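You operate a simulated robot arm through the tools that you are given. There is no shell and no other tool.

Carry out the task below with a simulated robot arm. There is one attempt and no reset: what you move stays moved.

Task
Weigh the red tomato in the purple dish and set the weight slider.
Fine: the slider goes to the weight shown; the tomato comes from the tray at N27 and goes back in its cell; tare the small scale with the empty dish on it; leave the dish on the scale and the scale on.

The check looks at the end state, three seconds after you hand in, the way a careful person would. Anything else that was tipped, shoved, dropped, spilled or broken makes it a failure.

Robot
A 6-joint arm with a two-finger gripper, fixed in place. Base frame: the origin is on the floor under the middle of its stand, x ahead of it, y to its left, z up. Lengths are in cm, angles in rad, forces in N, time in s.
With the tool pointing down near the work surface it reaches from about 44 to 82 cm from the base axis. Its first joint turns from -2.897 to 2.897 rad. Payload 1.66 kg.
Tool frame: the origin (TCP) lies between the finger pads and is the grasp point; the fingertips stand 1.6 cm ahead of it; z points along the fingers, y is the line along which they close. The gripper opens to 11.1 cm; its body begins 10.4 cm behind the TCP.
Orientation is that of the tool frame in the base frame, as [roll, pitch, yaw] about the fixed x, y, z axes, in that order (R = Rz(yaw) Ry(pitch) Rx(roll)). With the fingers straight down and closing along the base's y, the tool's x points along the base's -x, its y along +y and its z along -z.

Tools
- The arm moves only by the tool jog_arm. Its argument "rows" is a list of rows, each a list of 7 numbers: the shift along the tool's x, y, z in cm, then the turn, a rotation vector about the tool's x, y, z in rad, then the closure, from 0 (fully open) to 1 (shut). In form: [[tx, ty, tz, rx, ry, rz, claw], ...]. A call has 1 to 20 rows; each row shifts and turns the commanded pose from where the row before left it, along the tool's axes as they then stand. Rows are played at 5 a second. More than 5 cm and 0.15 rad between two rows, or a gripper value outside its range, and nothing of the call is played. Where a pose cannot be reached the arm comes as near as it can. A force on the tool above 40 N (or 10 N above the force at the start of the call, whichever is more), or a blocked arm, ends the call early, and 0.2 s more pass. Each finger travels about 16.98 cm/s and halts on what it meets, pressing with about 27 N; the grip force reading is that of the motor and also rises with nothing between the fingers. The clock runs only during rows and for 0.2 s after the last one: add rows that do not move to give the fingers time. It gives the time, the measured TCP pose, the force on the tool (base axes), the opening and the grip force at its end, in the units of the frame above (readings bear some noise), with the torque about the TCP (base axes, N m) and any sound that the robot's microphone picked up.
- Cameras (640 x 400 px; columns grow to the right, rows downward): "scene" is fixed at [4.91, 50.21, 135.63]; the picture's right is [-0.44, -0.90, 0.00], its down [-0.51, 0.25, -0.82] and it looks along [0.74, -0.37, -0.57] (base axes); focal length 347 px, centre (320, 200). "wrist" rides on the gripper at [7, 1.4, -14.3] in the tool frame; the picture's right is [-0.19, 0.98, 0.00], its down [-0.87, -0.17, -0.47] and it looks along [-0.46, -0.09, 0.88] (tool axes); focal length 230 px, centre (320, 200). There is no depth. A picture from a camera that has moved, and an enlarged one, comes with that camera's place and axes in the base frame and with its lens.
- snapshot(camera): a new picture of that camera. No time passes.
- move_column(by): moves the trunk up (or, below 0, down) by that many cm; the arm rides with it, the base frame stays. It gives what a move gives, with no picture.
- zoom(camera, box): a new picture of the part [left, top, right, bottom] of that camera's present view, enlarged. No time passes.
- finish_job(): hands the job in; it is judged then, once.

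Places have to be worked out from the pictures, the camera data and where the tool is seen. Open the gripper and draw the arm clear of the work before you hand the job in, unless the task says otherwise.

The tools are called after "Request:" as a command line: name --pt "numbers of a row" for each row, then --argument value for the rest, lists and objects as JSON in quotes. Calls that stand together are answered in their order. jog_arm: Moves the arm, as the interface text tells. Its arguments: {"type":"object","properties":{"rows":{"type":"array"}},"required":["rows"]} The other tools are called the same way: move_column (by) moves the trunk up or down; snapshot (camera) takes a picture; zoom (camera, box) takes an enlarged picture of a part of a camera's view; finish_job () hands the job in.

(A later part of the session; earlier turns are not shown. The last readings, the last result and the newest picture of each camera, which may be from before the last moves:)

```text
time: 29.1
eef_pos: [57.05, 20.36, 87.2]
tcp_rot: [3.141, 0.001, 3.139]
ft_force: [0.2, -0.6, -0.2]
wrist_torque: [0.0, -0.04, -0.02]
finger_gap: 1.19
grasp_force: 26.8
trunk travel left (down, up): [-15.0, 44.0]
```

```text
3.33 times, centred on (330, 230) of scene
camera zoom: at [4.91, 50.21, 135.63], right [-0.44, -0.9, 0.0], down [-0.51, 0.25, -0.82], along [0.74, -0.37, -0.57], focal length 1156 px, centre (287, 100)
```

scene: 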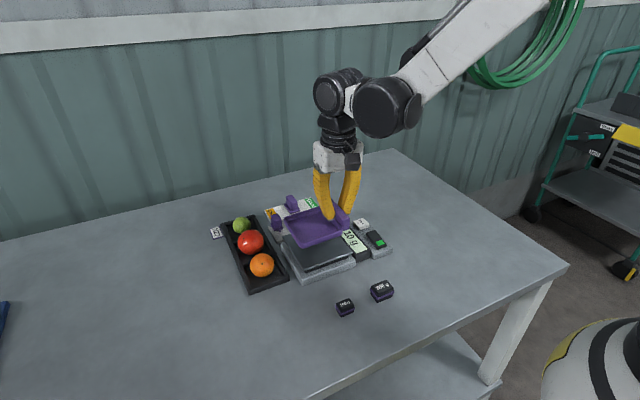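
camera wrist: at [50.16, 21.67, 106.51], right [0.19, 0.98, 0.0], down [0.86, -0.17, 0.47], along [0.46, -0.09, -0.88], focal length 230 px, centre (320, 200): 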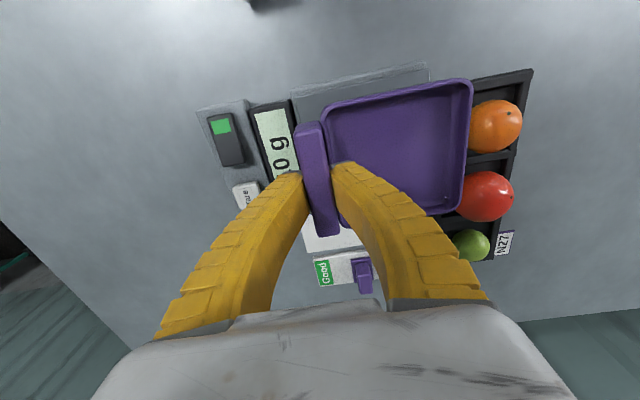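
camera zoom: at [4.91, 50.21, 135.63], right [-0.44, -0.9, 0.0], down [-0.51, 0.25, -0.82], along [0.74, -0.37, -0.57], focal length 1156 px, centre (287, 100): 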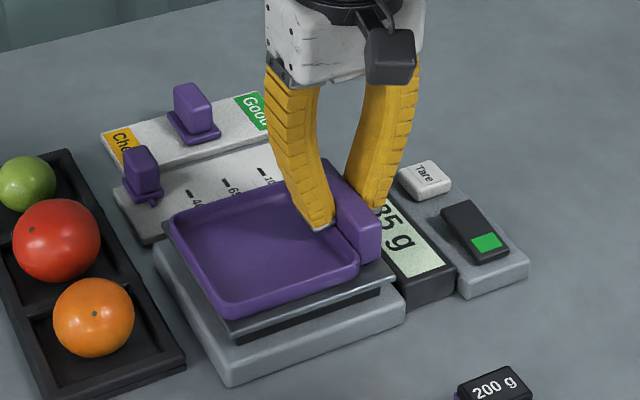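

The display now reads …35 g, so the dish has touched the pan. I ease down 0.1 cm and open the fingers gently.

Request:
jog_arm --pt "0 0 0.1 0 0 0 1.0" --pt "0 0 0 0 0 0 0.86" --pt "0 0 0 0 0 0 0.8" --pt "0 0 0 0 0 0 0.72" --pt "0 0 0 0 0 0 0.66" --pt "0 0 0 0 0 0 0.62" --pt "0 0 0 0 0 0 0.62"

Request:
zoom --camera "scene" --box '[250, 170, 410, 290]'

Request:
zoom --camera "wrist" --box '[220, 50, 540, 270]'

```text
time: 30.7
eef_pos: [57.01, 20.33, 87.16]
tcp_rot: [3.141, 0.001, 3.141]
ft_force: [0.7, -0.2, -0.5]
wrist_torque: [0.02, -0.03, 0.03]
finger_gap: 4.44
grasp_force: 2.0
trunk travel left (down, up): [-15.0, 44.0]
```

```text
3.33 times, centred on (330, 230) of scene
camera zoom: at [4.91, 50.21, 135.63], right [-0.44, -0.9, 0.0], down [-0.51, 0.25, -0.82], along [0.74, -0.37, -0.57], focal length 1156 px, centre (287, 100)
```

zoom: 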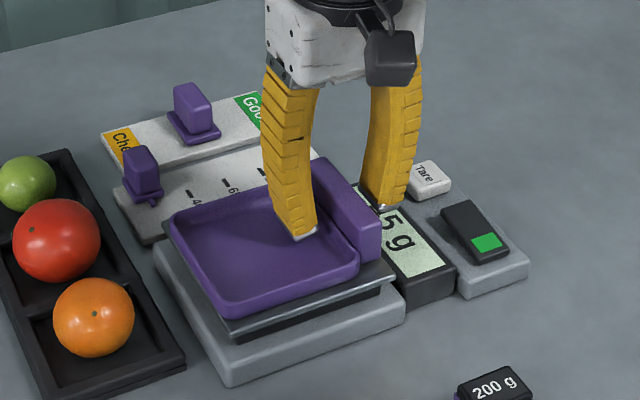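

```text
1.82 times, centred on (380, 160) of wrist
camera zoom: at [50.14, 21.66, 101.32], right [0.19, 0.98, 0.0], down [0.86, -0.17, 0.47], along [0.46, -0.09, -0.88], focal length 418 px, centre (211, 273)
```

zoom: 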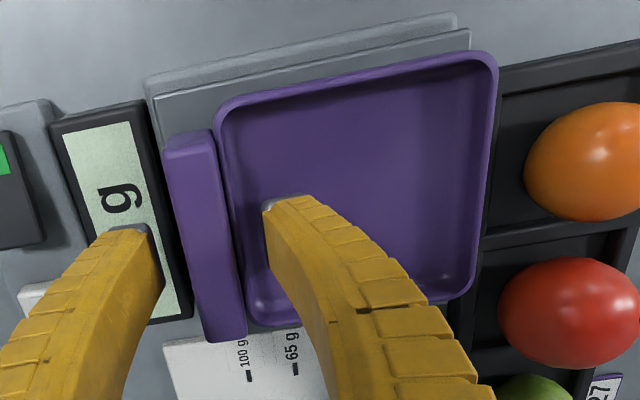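

The dish stands flat on the pan. I raise straight up and look at the display.

Request:
jog_arm --pt "0 0 -1 0 0 0 0.62" --pt "0 0 -2 0 0 0 0.62" --pt "0 0 -3 0 0 0 0.62" --pt "0 0 -4 0 0 0 0.62" --pt "0 0 0 0 0 0 0.62"

Request:
zoom --camera "scene" --box '[250, 170, 410, 290]'

Request:
snapshot --camera "wrist"

```text
time: 31.9
eef_pos: [57.02, 20.06, 97.12]
tcp_rot: [3.141, 0.003, 3.141]
ft_force: [-1.2, -0.2, 0.4]
wrist_torque: [0.0, 0.01, -0.01]
finger_gap: 4.46
grasp_force: 1.7
trunk travel left (down, up): [-15.0, 44.0]
```

```text
3.33 times, centred on (330, 230) of scene
camera zoom: at [4.91, 50.21, 135.63], right [-0.44, -0.9, 0.0], down [-0.51, 0.25, -0.82], along [0.74, -0.37, -0.57], focal length 1156 px, centre (287, 100)
```

zoom: 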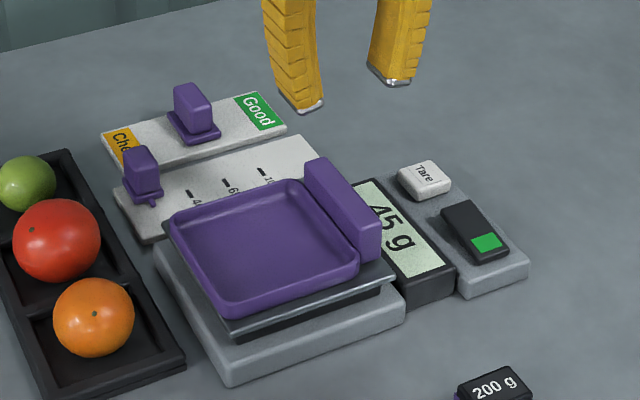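

```text
taken
camera wrist: at [50.09, 21.47, 111.31], right [0.19, 0.98, 0.0], down [0.86, -0.17, 0.47], along [0.46, -0.09, -0.88], focal length 230 px, centre (320, 200)
```

wrist: 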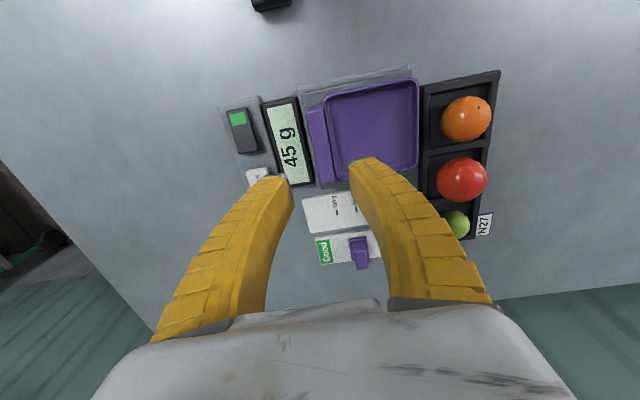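

The display reads 45 g (10 g offset + 35 g dish). I close the gripper and move above the Tare button at about (61.0, 10.9).

Request:
jog_arm --pt "-1.4 -3 0 0 0 0 0.8" --pt "-1.4 -3 0 0 0 0 1.0" --pt "-1.3 -3.1 0 0 0 0 1.0" --pt "0 0 3 0 0 0 1.0" --pt "0 0 3 0 0 0 1.0" --pt "0 0 0 0 0 0 1.0"

Request:
zoom --camera "wrist" --box '[220, 60, 420, 240]'

Request:
zoom --camera "scene" --box '[300, 160, 420, 270]'

```text
time: 33.3
eef_pos: [61.03, 11.18, 91.13]
tcp_rot: [3.141, 0.002, 3.14]
ft_force: [0.9, 0.9, 0.0]
wrist_torque: [-0.01, 0.03, -0.01]
finger_gap: 0.02
grasp_force: 26.6
trunk travel left (down, up): [-15.0, 44.0]
```

```text
2.22 times, centred on (320, 150) of wrist
camera zoom: at [54.16, 12.43, 105.33], right [0.19, 0.98, 0.0], down [0.86, -0.17, 0.47], along [0.46, -0.09, -0.88], focal length 511 px, centre (320, 311)
```

zoom: 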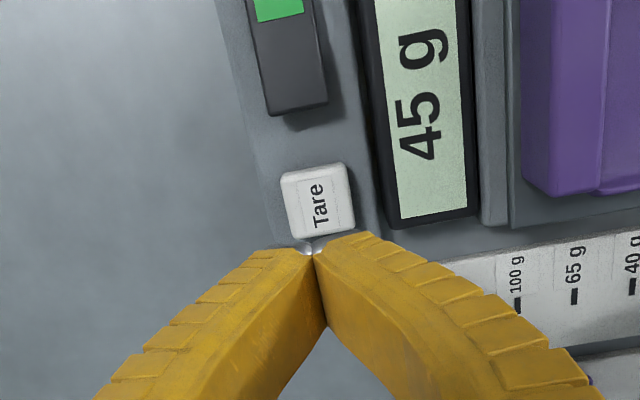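

```text
3.64 times, centred on (360, 215) of scene
camera zoom: at [4.91, 50.21, 135.63], right [-0.44, -0.9, 0.0], down [-0.51, 0.25, -0.82], along [0.74, -0.37, -0.57], focal length 1262 px, centre (174, 146)
```

zoom: 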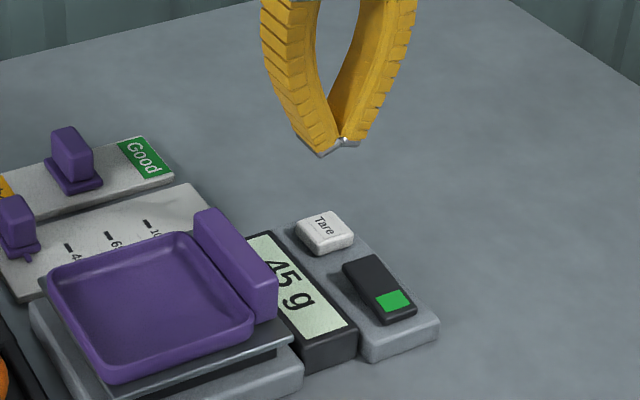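

The tool axis points at the centre of the Tare button. I descend to just above it, then press in small steps while watching force and sound.

Request:
jog_arm --pt "0 0 2.5 0 0 0 1.0" --pt "0 0 2.5 0 0 0 1.0" --pt "0 0 1.2 0 0 0 1.0" --pt "0 0 0.4 0 0 0 1.0" --pt "0 0 0.2 0 0 0 1.0" --pt "0 0 0.2 0 0 0 1.0" --pt "0 0 0.2 0 0 0 1.0"

Request:
zoom --camera "scene" --box '[300, 160, 420, 270]'

```text
time: 34.9
eef_pos: [60.87, 11.26, 83.88]
tcp_rot: [-3.14, 0.003, 3.14]
ft_force: [0.2, 0.2, 2.3]
wrist_torque: [0.01, -0.01, -0.02]
finger_gap: 0.6
grasp_force: 28.3
trunk travel left (down, up): [-15.0, 44.0]
heard: click
```

```text
3.64 times, centred on (360, 215) of scene
camera zoom: at [4.91, 50.21, 135.63], right [-0.44, -0.9, 0.0], down [-0.51, 0.25, -0.82], along [0.74, -0.37, -0.57], focal length 1262 px, centre (174, 146)
```

zoom: 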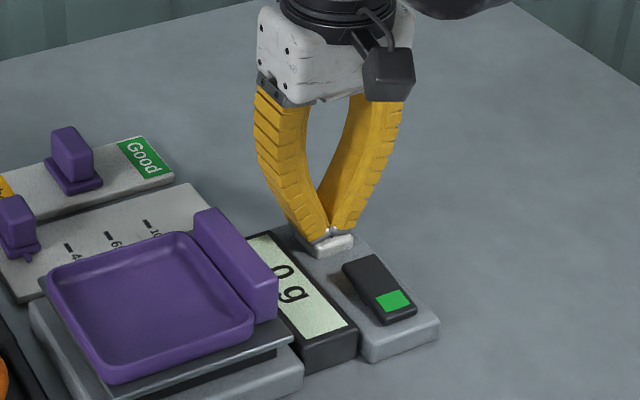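

A click was heard and the display ends in "0 g". I lift away and read the whole display.

Request:
jog_arm --pt "0 0 -1 0 0 0 1.0" --pt "0 0 -2 0 0 0 1.0" --pt "0 0 -3 0 0 0 1.0" --pt "0 0 -4 0 0 0 1.0" --pt "0 0 0 0 0 0 1.0"

Request:
zoom --camera "scene" --box '[300, 160, 420, 270]'

Request:
zoom --camera "wrist" --box '[220, 60, 420, 240]'

```text
time: 36.1
eef_pos: [61.1, 11.2, 94.04]
tcp_rot: [-3.141, 0.002, 3.14]
ft_force: [-0.3, -0.3, -0.8]
wrist_torque: [0.02, -0.04, 0.0]
finger_gap: 0.0
grasp_force: 28.4
trunk travel left (down, up): [-15.0, 44.0]
```

```text
3.64 times, centred on (360, 215) of scene
camera zoom: at [4.91, 50.21, 135.63], right [-0.44, -0.9, 0.0], down [-0.51, 0.25, -0.82], along [0.74, -0.37, -0.57], focal length 1262 px, centre (174, 146)
```

zoom: 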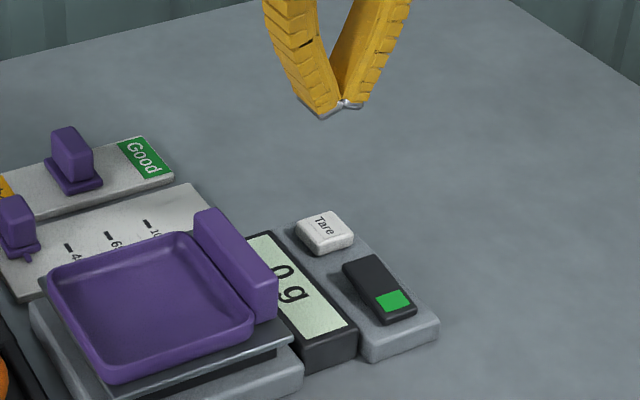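

```text
2.22 times, centred on (320, 150) of wrist
camera zoom: at [54.23, 12.51, 108.18], right [0.19, 0.98, 0.0], down [0.86, -0.17, 0.47], along [0.46, -0.09, -0.88], focal length 511 px, centre (320, 311)
```

zoom: 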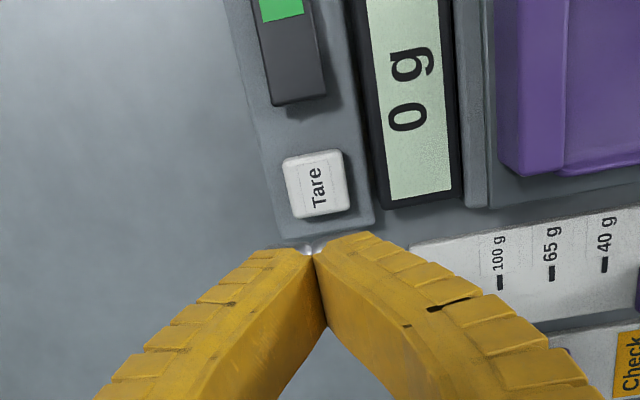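

The scale reads 0 g with the empty dish. Next I open the gripper partly and move above the tomato at about (65.4, 37.7).

Request:
jog_arm --pt "0 0 -2 0 0 0 1.0" --pt "-0.65 4.4 0 0 0 0 0.8" --pt "-0.65 4.4 0 0 0 0 0.5" --pt "-0.65 4.4 0 0 0 0 0.2" --pt "-0.65 4.4 0 0 0 0 0.2" --pt "-0.65 4.4 0 0 0 0 0.2" --pt "-0.65 4.4 0 0 0 0 0.2" --pt "0 0 0 0 0 0 0.2" --pt "0 0 0 0 0 0 0.2"

Request:
snapshot --camera "wrist"

Request:
zoom --camera "wrist" --box '[220, 60, 420, 240]'

Request:
zoom --camera "scene" --box '[200, 150, 340, 300]'

```text
time: 38.1
eef_pos: [64.96, 37.52, 96.05]
tcp_rot: [3.14, 0.001, 3.14]
ft_force: [-1.0, -0.6, 0.3]
wrist_torque: [0.0, 0.02, -0.02]
finger_gap: 8.99
grasp_force: 0.9
trunk travel left (down, up): [-15.0, 44.0]
```

```text
taken
camera wrist: at [58.12, 38.81, 110.24], right [0.19, 0.98, 0.0], down [0.86, -0.17, 0.47], along [0.46, -0.09, -0.88], focal length 230 px, centre (320, 200)
```

wrist: 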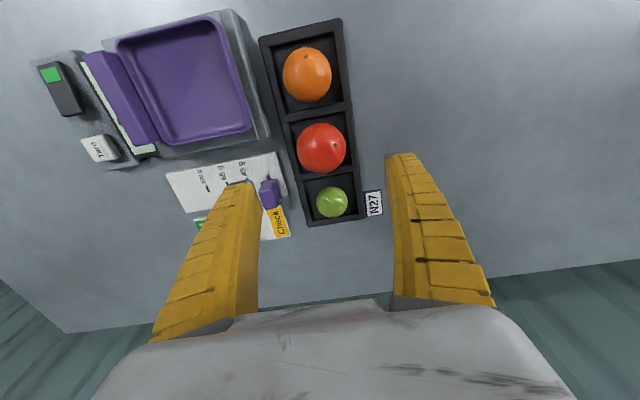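

```text
2.22 times, centred on (320, 150) of wrist
camera zoom: at [58.12, 38.81, 110.24], right [0.19, 0.98, 0.0], down [0.86, -0.17, 0.47], along [0.46, -0.09, -0.88], focal length 511 px, centre (320, 311)
```

zoom: 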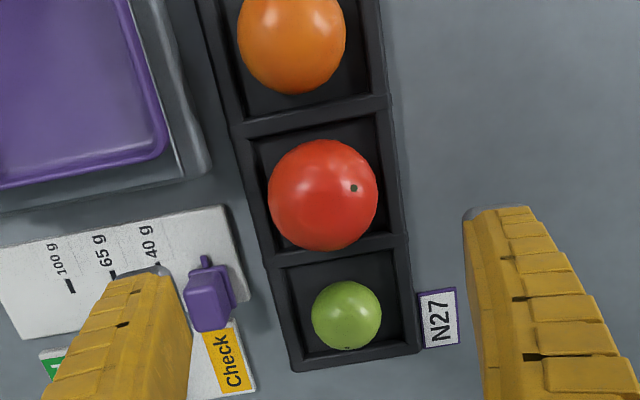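

```text
2.67 times, centred on (270, 225) of scene
camera zoom: at [4.91, 50.21, 135.63], right [-0.44, -0.9, 0.0], down [-0.51, 0.25, -0.82], along [0.74, -0.37, -0.57], focal length 925 px, centre (453, 133)
```

zoom: 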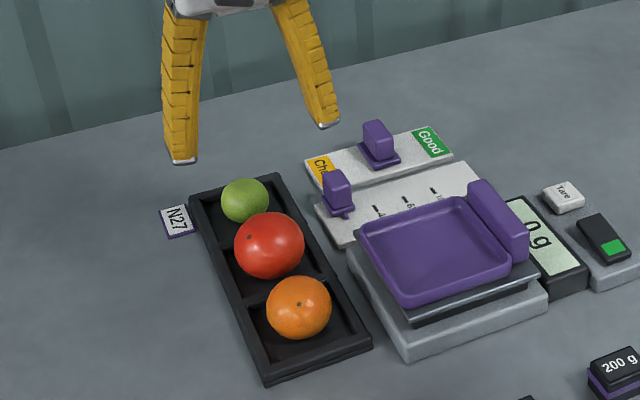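

The tomato's centre computes to (65.45, 37.5) with radius ≈ 2.95; the tray walls are low. I shift +0.45 in x, descend to above it and check alignment.

Request:
jog_arm --pt "-0.45 0 2 0 0 0 0.27" --pt "0 0 3 0 0 0 0.27" --pt "0 0 2.5 0 0 0 0.27" --pt "0 0 0 0 0 0 0.27" --pt "0 0 0 0 0 0 0.27"

Request:
snapshot --camera "wrist"

Request:
zoom --camera "scene" --box '[200, 170, 320, 290]'

```text
time: 39.3
eef_pos: [65.33, 37.55, 88.58]
tcp_rot: [-3.139, 0.002, 3.14]
ft_force: [-0.2, 0.2, -0.4]
wrist_torque: [0.01, 0.02, 0.03]
finger_gap: 8.25
grasp_force: 0.6
trunk travel left (down, up): [-15.0, 44.0]
```

```text
taken
camera wrist: at [58.47, 38.91, 102.7], right [0.19, 0.98, 0.0], down [0.86, -0.17, 0.47], along [0.46, -0.09, -0.88], focal length 230 px, centre (320, 200)
```

wrist: 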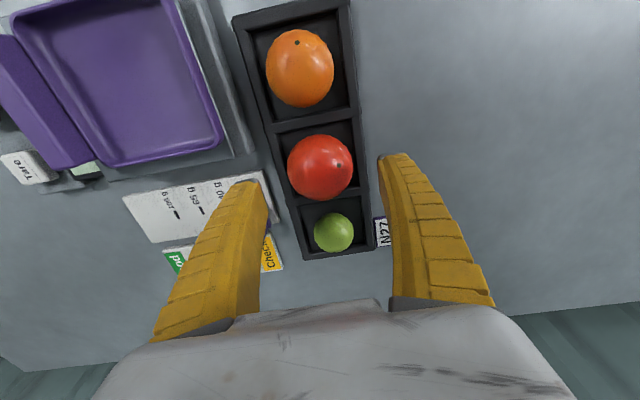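

```text
3.33 times, centred on (260, 230) of scene
camera zoom: at [4.91, 50.21, 135.63], right [-0.44, -0.9, 0.0], down [-0.51, 0.25, -0.82], along [0.74, -0.37, -0.57], focal length 1156 px, centre (520, 100)
```

zoom: 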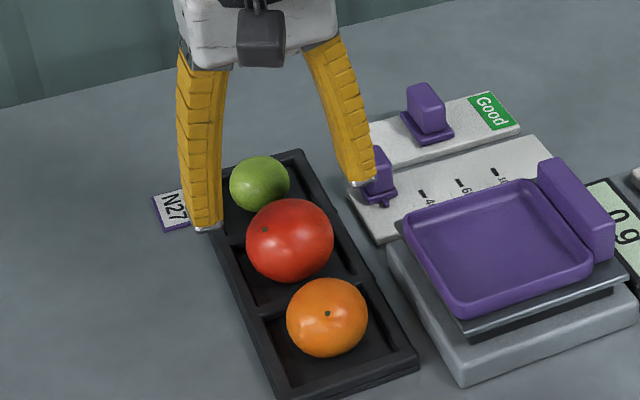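

The tomato is centred under the TCP. I descend to TCP z ≈ 83.3.

Request:
jog_arm --pt "-0.1 0 1.5 0 0 0 0.27" --pt "0 0 1.5 0 0 0 0.27" --pt "0 0 1.2 0 0 0 0.27" --pt "0 0 0.6 0 0 0 0.27" --pt "0 0 0.4 0 0 0 0.27" --pt "0 0 0 0 0 0 0.27"

Request:
zoom --camera "wrist" --box '[200, 60, 440, 260]'

Request:
zoom --camera "scene" --box '[200, 190, 300, 290]'

```text
time: 40.7
eef_pos: [65.54, 37.54, 83.21]
tcp_rot: [-3.141, 0.0, 3.14]
ft_force: [0.0, 1.1, 0.2]
wrist_torque: [-0.01, -0.02, -0.01]
finger_gap: 8.23
grasp_force: 0.9
trunk travel left (down, up): [-15.0, 44.0]
```

```text
2.00 times, centred on (320, 160) of wrist
camera zoom: at [58.67, 38.92, 97.42], right [0.19, 0.98, 0.0], down [0.86, -0.17, 0.47], along [0.46, -0.09, -0.88], focal length 460 px, centre (320, 280)
```

zoom: 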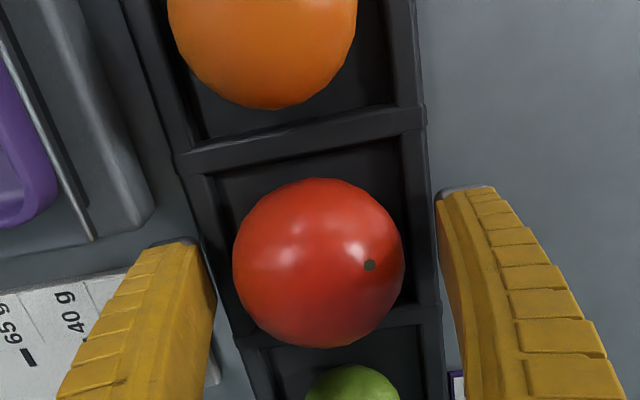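

```text
4.00 times, centred on (250, 240) of scene
camera zoom: at [4.91, 50.21, 135.63], right [-0.44, -0.9, 0.0], down [-0.51, 0.25, -0.82], along [0.74, -0.37, -0.57], focal length 1388 px, centre (600, 40)
```

zoom: 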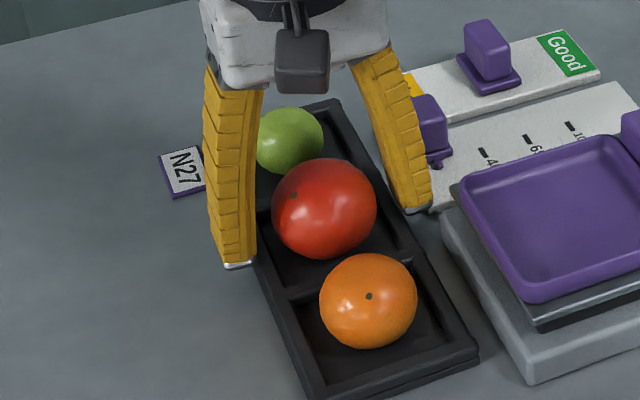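

The fingers bracket the tomato with the tips above the tray walls. I close gently to just under its diameter and read the grip.

Request:
jog_arm --pt "0 0 0 0 0 0 0.34" --pt "0 0 0 0 0 0 0.4" --pt "0 0 0 0 0 0 0.45" --pt "0 0 0 0 0 0 0.5" --pt "0 0 0 0 0 0 0.56" --pt "0 0 0 0 0 0 0.6" --pt "0 0 0 0 0 0 0.6"

Request:
zoom --camera "wrist" --box '[200, 60, 440, 260]'

Request:
zoom --camera "scene" --box '[200, 190, 300, 290]'

```text
time: 42.3
eef_pos: [65.42, 37.51, 83.17]
tcp_rot: [3.141, 0.002, 3.141]
ft_force: [-0.3, -0.3, 1.1]
wrist_torque: [0.02, 0.02, 0.02]
finger_gap: 5.6
grasp_force: 16.4
trunk travel left (down, up): [-15.0, 44.0]
```

```text
2.00 times, centred on (320, 160) of wrist
camera zoom: at [58.67, 38.93, 97.43], right [0.19, 0.98, 0.0], down [0.86, -0.17, 0.47], along [0.46, -0.09, -0.88], focal length 460 px, centre (320, 280)
```

zoom: 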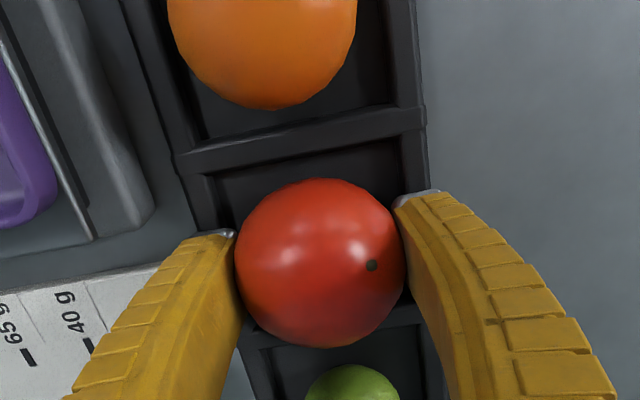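

```text
4.00 times, centred on (250, 240) of scene
camera zoom: at [4.91, 50.21, 135.63], right [-0.44, -0.9, 0.0], down [-0.51, 0.25, -0.82], along [0.74, -0.37, -0.57], focal length 1388 px, centre (600, 40)
```

zoom: 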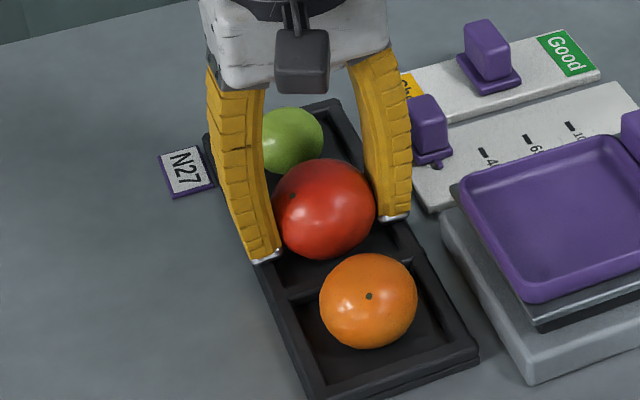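

Grip at 16 N with gap 5.6 cm. I lift the tomato straight up slowly.

Request:
jog_arm --pt "0 0 -0.5 0 0 0 0.6" --pt "0 0 -1 0 0 0 0.6" --pt "0 0 -1.5 0 0 0 0.6" --pt "0 0 -2 0 0 0 0.6" --pt "0 0 -2 0 0 0 0.6" --pt "0 0 0 0 0 0 0.6"

Request:
zoom --camera "wrist" --box '[200, 60, 440, 260]'

Request:
zoom --camera "scene" --box '[200, 170, 320, 290]'

```text
time: 43.7
eef_pos: [65.5, 37.44, 90.38]
tcp_rot: [3.141, 0.001, 3.14]
ft_force: [-0.1, 0.3, 0.1]
wrist_torque: [0.0, 0.02, -0.02]
finger_gap: 5.59
grasp_force: 15.8
trunk travel left (down, up): [-15.0, 44.0]
```

```text
2.00 times, centred on (320, 160) of wrist
camera zoom: at [58.65, 38.89, 104.47], right [0.19, 0.98, 0.0], down [0.86, -0.17, 0.47], along [0.46, -0.09, -0.88], focal length 460 px, centre (320, 280)
```

zoom: 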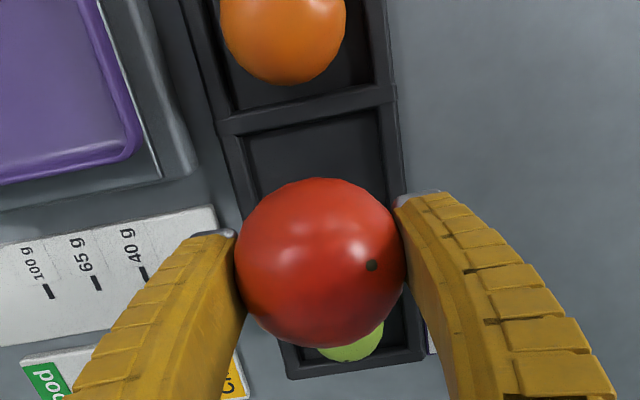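

```text
3.33 times, centred on (260, 230) of scene
camera zoom: at [4.91, 50.21, 135.63], right [-0.44, -0.9, 0.0], down [-0.51, 0.25, -0.82], along [0.74, -0.37, -0.57], focal length 1156 px, centre (520, 100)
```

zoom: 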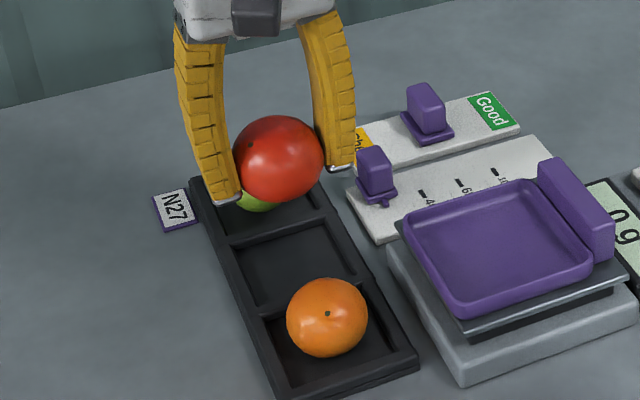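

The tomato is held. I carry it at z 94 to above the dish centre, aiming at (56.9, 26.6) to keep the −y finger clear of the handle.

Request:
jog_arm --pt "0 0 -2 0 0 0 0.6" --pt "0 0 -1.6 0 0 0 0.6" --pt "1.45 -1.8 0 0 0 0 0.6" --pt "1.45 -1.8 0 0 0 0 0.6" --pt "1.45 -1.8 0 0 0 0 0.6" --pt "1.45 -1.8 0 0 0 0 0.6" --pt "1.45 -1.8 0 0 0 0 0.6" --pt "1.35 -1.8 0 0 0 0 0.6" --pt "0 0 0 0 0 0 0.6" --pt "0 0 1.5 0 0 0 0.6" --pt "0 0 1.5 0 0 0 0.6" --pt "0 0 0 0 0 0 0.6"

Request:
zoom --camera "wrist" --box '[160, 40, 480, 260]'

Request:
zoom --camera "scene" --box '[250, 170, 410, 290]'

```text
time: 46.3
eef_pos: [56.97, 26.81, 90.99]
tcp_rot: [3.141, 0.002, 3.141]
ft_force: [-0.2, -0.2, -0.8]
wrist_torque: [-0.03, 0.01, 0.01]
finger_gap: 5.58
grasp_force: 15.2
trunk travel left (down, up): [-15.0, 44.0]
```

```text
1.82 times, centred on (320, 150) of wrist
camera zoom: at [50.11, 28.19, 105.13], right [0.19, 0.98, 0.0], down [0.86, -0.17, 0.47], along [0.46, -0.09, -0.88], focal length 418 px, centre (320, 291)
```

zoom: 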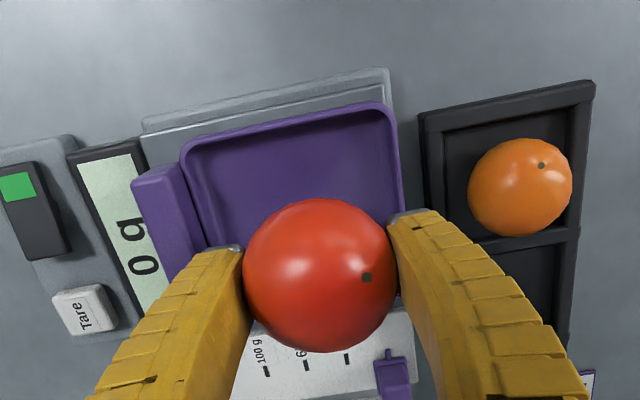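

```text
3.33 times, centred on (330, 230) of scene
camera zoom: at [4.91, 50.21, 135.63], right [-0.44, -0.9, 0.0], down [-0.51, 0.25, -0.82], along [0.74, -0.37, -0.57], focal length 1156 px, centre (287, 100)
```

zoom: 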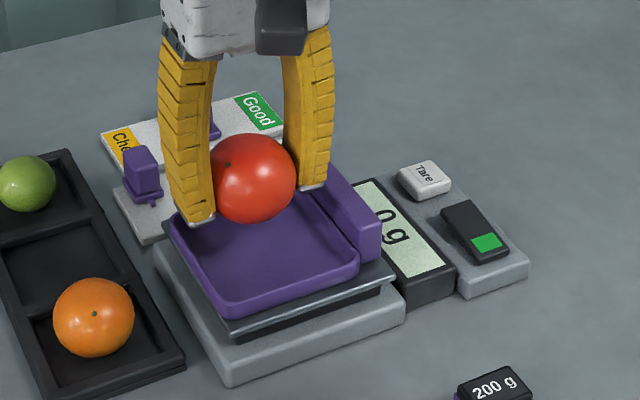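

The tomato is above the middle of the dish. I lower it slowly and watch the display for first contact.

Request:
jog_arm --pt "0 0.0 1.0 0 0 0 0.6" --pt "0 0 0.8 0 0 0 0.6" --pt "0 0 0.5 0 0 0 0.6" --pt "0 0 0.3 0 0 0 0.6" --pt "0 0 0.2 0 0 0 0.6" --pt "0 0 0.2 0 0 0 0.6" --pt "0 0 0 0 0 0 0.6"

Request:
zoom --camera "scene" --box '[270, 180, 390, 280]'

Request:
zoom --camera "wrist" --box '[160, 40, 480, 260]'

```text
time: 47.9
eef_pos: [56.88, 26.86, 87.75]
tcp_rot: [3.14, 0.001, 3.14]
ft_force: [-0.2, -0.4, -1.1]
wrist_torque: [0.05, 0.0, 0.0]
finger_gap: 5.58
grasp_force: 16.1
trunk travel left (down, up): [-15.0, 44.0]
```

```text
4.00 times, centred on (330, 230) of scene
camera zoom: at [4.91, 50.21, 135.63], right [-0.44, -0.9, 0.0], down [-0.51, 0.25, -0.82], along [0.74, -0.37, -0.57], focal length 1388 px, centre (280, 80)
```

zoom: 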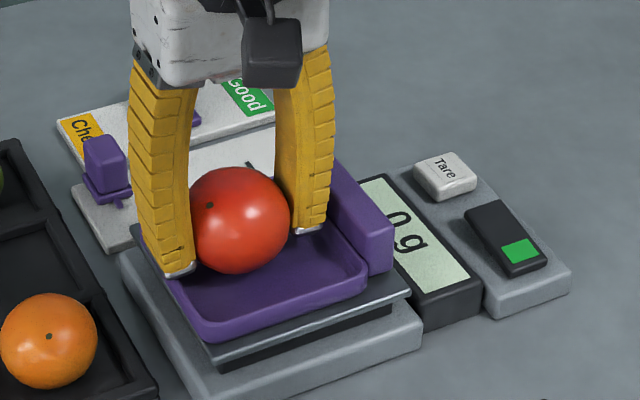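

```text
1.82 times, centred on (320, 150) of wrist
camera zoom: at [50.14, 28.24, 102.01], right [0.19, 0.98, 0.0], down [0.86, -0.17, 0.47], along [0.46, -0.09, -0.88], focal length 418 px, centre (320, 291)
```

zoom: 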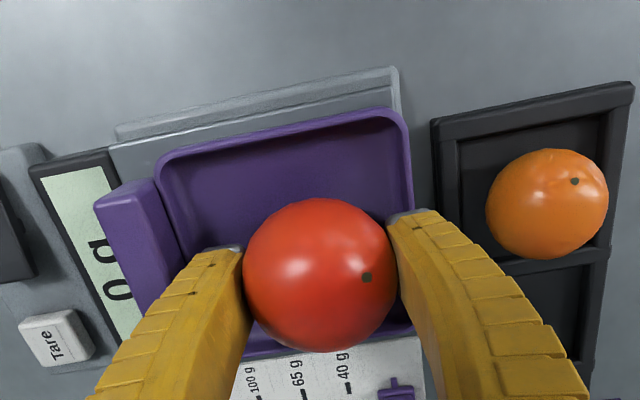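

Still 0 g; I continue in 0.1 cm steps.

Request:
jog_arm --pt "0 0 0.1 0 0 0 0.6" --pt "0 0 0.1 0 0 0 0.6" --pt "0 0 0.1 0 0 0 0.6" --pt "0 0 0 0 0 0 0.6"

Request:
zoom --camera "scene" --box '[270, 180, 390, 280]'

```text
time: 48.9
eef_pos: [56.89, 26.88, 87.49]
tcp_rot: [-3.141, 0.002, 3.139]
ft_force: [0.2, 0.0, -1.3]
wrist_torque: [-0.01, -0.02, -0.02]
finger_gap: 5.59
grasp_force: 15.9
trunk travel left (down, up): [-15.0, 44.0]
```

```text
4.00 times, centred on (330, 230) of scene
camera zoom: at [4.91, 50.21, 135.63], right [-0.44, -0.9, 0.0], down [-0.51, 0.25, -0.82], along [0.74, -0.37, -0.57], focal length 1388 px, centre (280, 80)
```

zoom: 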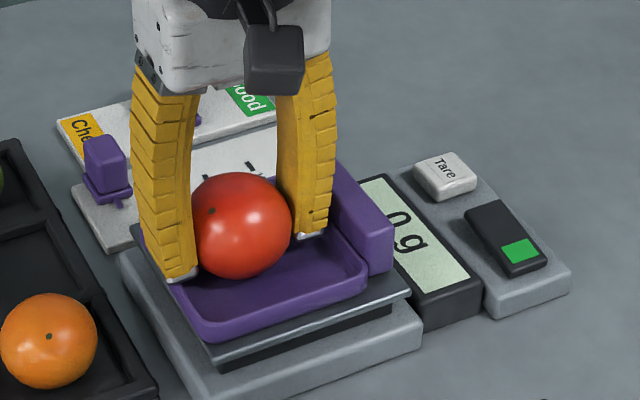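

Still 0 g; a bit further in 0.1 cm steps.

Request:
jog_arm --pt "0 0 0.1 0 0 0 0.6" --pt "0 0 0.1 0 0 0 0.6" --pt "0 0 0 0 0 0 0.6"

Request:
zoom --camera "scene" --box '[270, 180, 390, 280]'

```text
time: 49.7
eef_pos: [56.94, 26.89, 87.24]
tcp_rot: [-3.141, 0.0, 3.14]
ft_force: [-0.2, -1.2, -0.5]
wrist_torque: [0.06, -0.01, 0.01]
finger_gap: 5.58
grasp_force: 15.9
trunk travel left (down, up): [-15.0, 44.0]
```

```text
4.00 times, centred on (330, 230) of scene
camera zoom: at [4.91, 50.21, 135.63], right [-0.44, -0.9, 0.0], down [-0.51, 0.25, -0.82], along [0.74, -0.37, -0.57], focal length 1388 px, centre (280, 80)
```

zoom: 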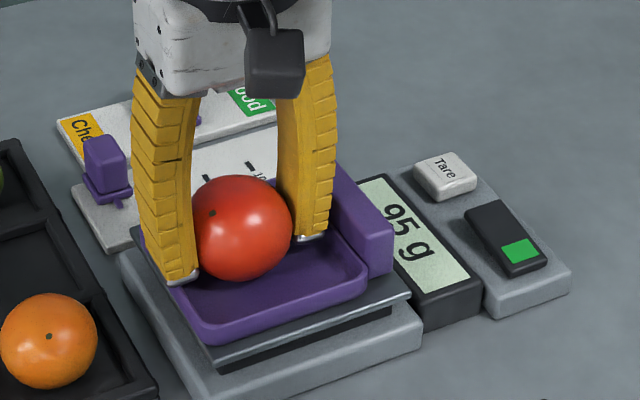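

The display reacts (95 g while pressing). I release slowly with a small opening.

Request:
jog_arm --pt "0 0 0 0 0 0 0.56" --pt "0 0 0 0 0 0 0.52" --pt "0 0 0 0 0 0 0.49" --pt "0 0 0 0 0 0 0.47" --pt "0 0 0 0 0 0 0.46" --pt "0 0 0 0 0 0 0.46"

Request:
zoom --camera "scene" --box '[270, 180, 390, 280]'

Request:
zoom --camera "wrist" --box '[160, 40, 480, 260]'

```text
time: 51.1
eef_pos: [56.92, 26.89, 87.29]
tcp_rot: [-3.142, 0.001, 3.139]
ft_force: [0.3, -0.4, 0.9]
wrist_torque: [0.03, 0.02, -0.02]
finger_gap: 6.18
grasp_force: 1.0
trunk travel left (down, up): [-15.0, 44.0]
```

```text
4.00 times, centred on (330, 230) of scene
camera zoom: at [4.91, 50.21, 135.63], right [-0.44, -0.9, 0.0], down [-0.51, 0.25, -0.82], along [0.74, -0.37, -0.57], focal length 1388 px, centre (280, 80)
```

zoom: 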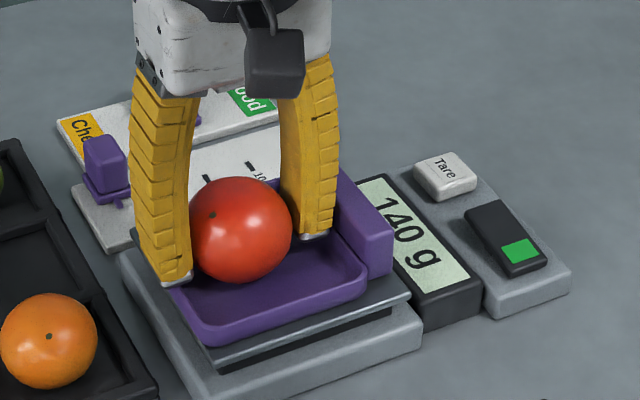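

```text
1.82 times, centred on (320, 150) of wrist
camera zoom: at [50.08, 28.14, 101.49], right [0.19, 0.98, 0.0], down [0.86, -0.17, 0.47], along [0.46, -0.09, -0.88], focal length 418 px, centre (320, 291)
```

zoom: 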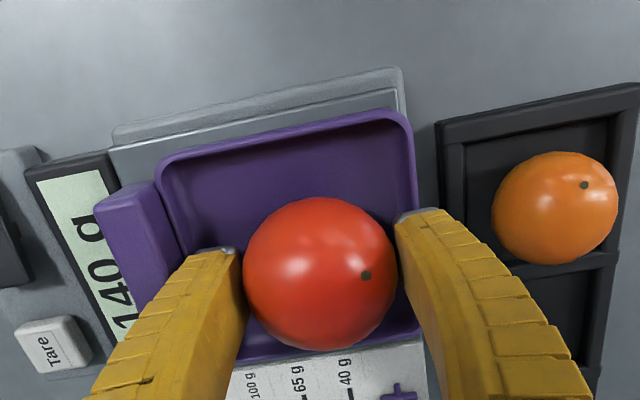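

It reads 140 g, though a finger may still touch. I open a touch more while rising slowly so that nothing bears on the dish.

Request:
jog_arm --pt "0 0 0 0 0 0 0.44" --pt "0 0 -0.3 0 0 0 0.43" --pt "0 0 -0.7 0 0 0 0.4" --pt "0 0 -1.5 0 0 0 0.4" --pt "0 0 -2 0 0 0 0.4" --pt "0 0 -3 0 0 0 0.4" --pt "0 0 -3 0 0 0 0.4" --pt "0 0 0 0 0 0 0.4" --pt "0 0 0 0 0 0 0.4"

Request:
zoom --camera "scene" --box '[250, 170, 410, 290]'

Request:
snapshot --camera "wrist"

```text
time: 53.1
eef_pos: [57.06, 26.82, 97.78]
tcp_rot: [-3.141, 0.002, 3.14]
ft_force: [-0.4, 0.6, 0.0]
wrist_torque: [0.04, -0.02, 0.01]
finger_gap: 6.85
grasp_force: 1.3
trunk travel left (down, up): [-15.0, 44.0]
```

```text
3.33 times, centred on (330, 230) of scene
camera zoom: at [4.91, 50.21, 135.63], right [-0.44, -0.9, 0.0], down [-0.51, 0.25, -0.82], along [0.74, -0.37, -0.57], focal length 1156 px, centre (287, 100)
```

zoom: 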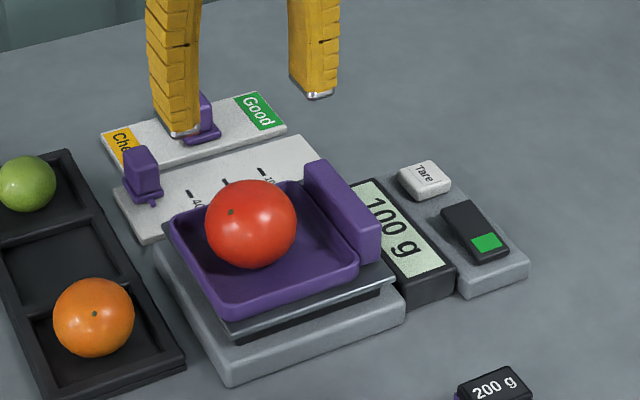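

```text
taken
camera wrist: at [50.25, 28.2, 111.93], right [0.19, 0.98, 0.0], down [0.86, -0.17, 0.47], along [0.46, -0.09, -0.88], focal length 230 px, centre (320, 200)
```

wrist: 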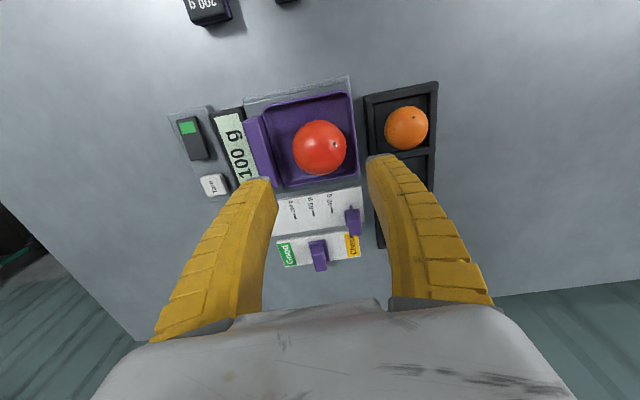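

The reading with everything free is 100 g. I zoom in on the display to confirm after it settled.

Request:
jog_arm --pt "0 0 0 0 0 0 0.4" --pt "0 0 0 0 0 0 0.4" --pt "0 0 0 0 0 0 0.4" --pt "0 0 0 0 0 0 0.4" --pt "0 0 0 0 0 0 0.4"

Request:
zoom --camera "wrist" --box '[200, 70, 380, 280]'

Request:
zoom --camera "scene" --box '[320, 200, 400, 260]'

```text
time: 54.3
eef_pos: [57.09, 26.75, 97.78]
tcp_rot: [-3.141, 0.003, 3.139]
ft_force: [-0.1, -0.3, 0.2]
wrist_torque: [0.01, 0.01, -0.01]
finger_gap: 6.86
grasp_force: 1.1
trunk travel left (down, up): [-15.0, 44.0]
```

```text
1.90 times, centred on (290, 175) of wrist
camera zoom: at [50.25, 28.19, 111.92], right [0.19, 0.98, 0.0], down [0.86, -0.17, 0.47], along [0.46, -0.09, -0.88], focal length 438 px, centre (377, 248)
```

zoom: 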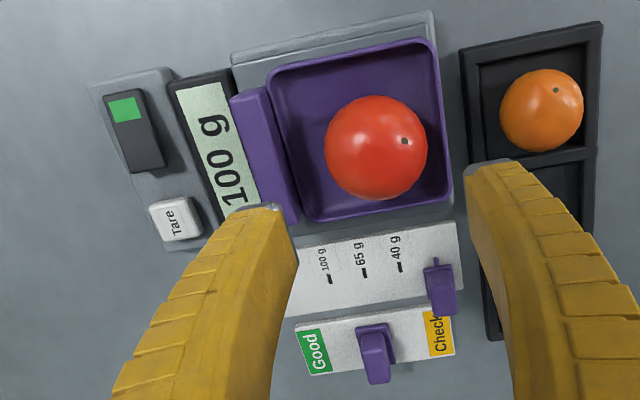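

```text
6.67 times, centred on (360, 230) of scene
camera zoom: at [4.91, 50.21, 135.63], right [-0.44, -0.9, 0.0], down [-0.51, 0.25, -0.82], along [0.74, -0.37, -0.57], focal length 2313 px, centre (53, 0)
```

zoom: 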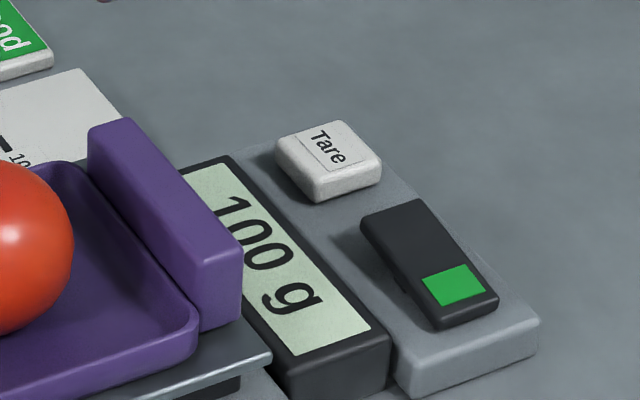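

Confirmed: the tomato weighs 100 g. Now I descend over the tomato again with the same opening to take it back to its cell.

Request:
jog_arm --pt "0.15 0 3 0 0 0 0.4" --pt "0 0 3 0 0 0 0.4" --pt "0 0 2 0 0 0 0.4" --pt "0 0 1.2 0 0 0 0.42" --pt "0 0 0.7 0 0 0 0.43" --pt "0 0 0.4 0 0 0 0.44" --pt "0 0 0 0 0 0 0.44"

Request:
zoom --camera "scene" --box '[270, 180, 390, 280]'

Request:
zoom --camera "wrist" --box '[160, 40, 480, 260]'

```text
time: 55.9
eef_pos: [56.76, 26.81, 87.5]
tcp_rot: [-3.141, 0.002, 3.139]
ft_force: [-0.1, 0.4, -0.5]
wrist_torque: [-0.02, -0.03, -0.02]
finger_gap: 6.42
grasp_force: 1.6
trunk travel left (down, up): [-15.0, 44.0]
```

```text
4.00 times, centred on (330, 230) of scene
camera zoom: at [4.91, 50.21, 135.63], right [-0.44, -0.9, 0.0], down [-0.51, 0.25, -0.82], along [0.74, -0.37, -0.57], focal length 1388 px, centre (280, 80)
```

zoom: 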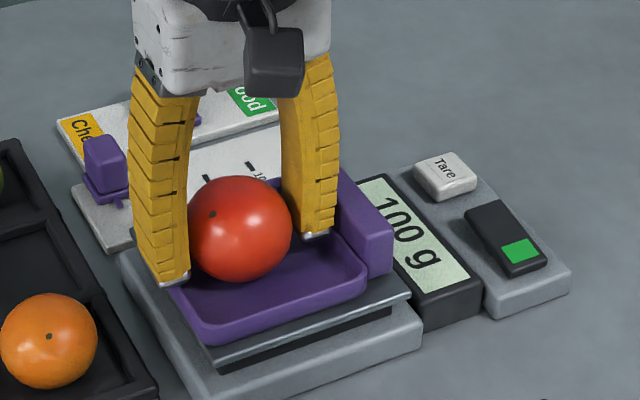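

```text
1.82 times, centred on (320, 150) of wrist
camera zoom: at [49.98, 28.22, 101.63], right [0.19, 0.98, 0.0], down [0.86, -0.17, 0.47], along [0.46, -0.09, -0.88], focal length 418 px, centre (320, 291)
```

zoom: 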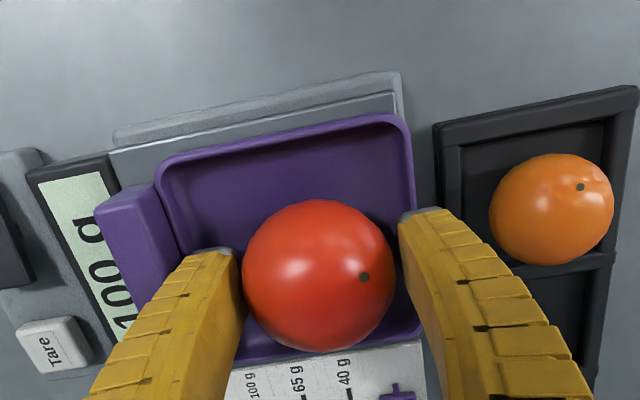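

The reading stays 100 g and the fingers bracket the tomato. I close to the same grip as before (0.6) and lift slowly.

Request:
jog_arm --pt "0 0 0.1 0 0 0 0.48" --pt "0 0 0 0 0 0 0.52" --pt "0 0 0 0 0 0 0.56" --pt "0 0 0 0 0 0 0.6" --pt "0 0 0 0 0 0 0.6" --pt "0 0 0 0 0 0 0.6"

Request:
jog_arm --pt "0 0 -0.3 0 0 0 0.6" --pt "0 0 -0.5 0 0 0 0.6" --pt "0 0 -1 0 0 0 0.6" --pt "0 0 -2 0 0 0 0.6" --pt "0 0 -2 0 0 0 0.6" --pt "0 0 0 0 0 0 0.6"

Request:
zoom --camera "scene" --box '[250, 170, 410, 290]'

Request:
zoom --camera "wrist" --box '[160, 40, 480, 260]'

```text
time: 57.3
eef_pos: [56.82, 26.76, 87.19]
tcp_rot: [3.141, 0.001, 3.141]
ft_force: [0.4, -0.7, -0.3]
wrist_torque: [-0.01, -0.05, -0.02]
finger_gap: 5.53
grasp_force: 15.9
trunk travel left (down, up): [-15.0, 44.0]
```

```text
time: 58.7
eef_pos: [56.64, 26.82, 93.2]
tcp_rot: [-3.141, 0.002, 3.139]
ft_force: [0.5, 0.0, -1.2]
wrist_torque: [0.01, -0.01, 0.01]
finger_gap: 5.54
grasp_force: 16.9
trunk travel left (down, up): [-15.0, 44.0]
```

```text
3.33 times, centred on (330, 230) of scene
camera zoom: at [4.91, 50.21, 135.63], right [-0.44, -0.9, 0.0], down [-0.51, 0.25, -0.82], along [0.74, -0.37, -0.57], focal length 1156 px, centre (287, 100)
```

zoom: 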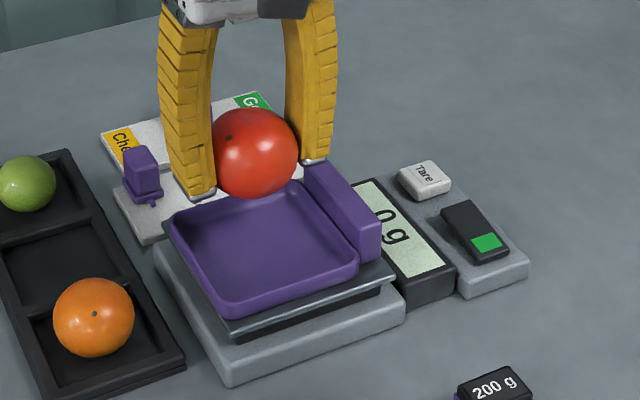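

```text
1.82 times, centred on (320, 150) of wrist
camera zoom: at [49.83, 28.17, 107.4], right [0.19, 0.98, 0.0], down [0.86, -0.17, 0.47], along [0.46, -0.09, -0.88], focal length 418 px, centre (320, 291)
```

zoom: 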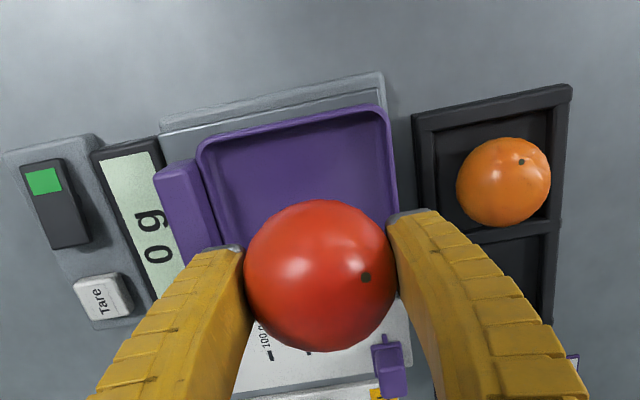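

The scale returned to 0 g with the empty dish. I carry the tomato back to above its cell at (65.45, 37.5).

Request:
jog_arm --pt "0 0 -1 0 0 0 0.6" --pt "-1.45 1.78 0 0 0 0 0.6" --pt "-1.45 1.78 0 0 0 0 0.6" --pt "-1.45 1.78 0 0 0 0 0.6" --pt "-1.45 1.78 0 0 0 0 0.6" --pt "-1.45 1.78 0 0 0 0 0.6" --pt "-1.45 1.78 0 0 0 0 0.6" --pt "0 0 0 0 0 0 0.6" --pt "0 0 2 0 0 0 0.6" --pt "0 0 2 0 0 0 0.6" --pt "0 0 0 0 0 0 0.6"

Request:
zoom --camera "scene" --box '[200, 170, 320, 290]'

Request:
zoom --camera "wrist" --box '[200, 60, 440, 260]'

```text
time: 61.1
eef_pos: [65.4, 37.44, 90.22]
tcp_rot: [3.141, 0.001, -3.142]
ft_force: [0.2, 0.4, -1.9]
wrist_torque: [-0.02, -0.01, 0.01]
finger_gap: 5.56
grasp_force: 16.2
trunk travel left (down, up): [-15.0, 44.0]
```

```text
3.33 times, centred on (260, 230) of scene
camera zoom: at [4.91, 50.21, 135.63], right [-0.44, -0.9, 0.0], down [-0.51, 0.25, -0.82], along [0.74, -0.37, -0.57], focal length 1156 px, centre (520, 100)
```

zoom: 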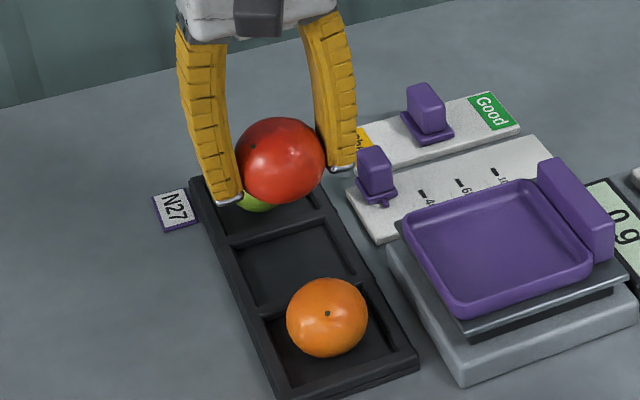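

```text
2.00 times, centred on (320, 160) of wrist
camera zoom: at [58.64, 38.78, 104.42], right [0.19, 0.98, 0.0], down [0.86, -0.17, 0.47], along [0.46, -0.09, -0.88], focal length 460 px, centre (320, 280)
```

zoom: 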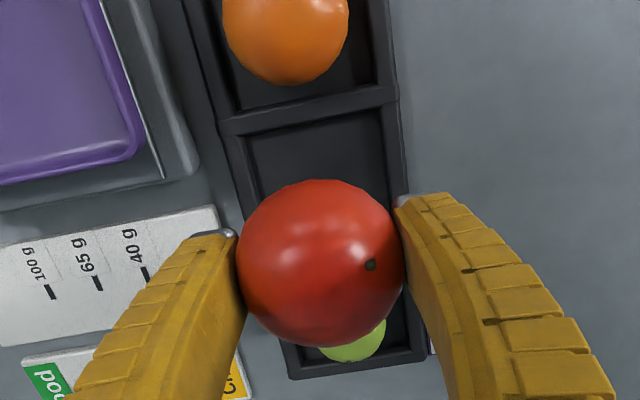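

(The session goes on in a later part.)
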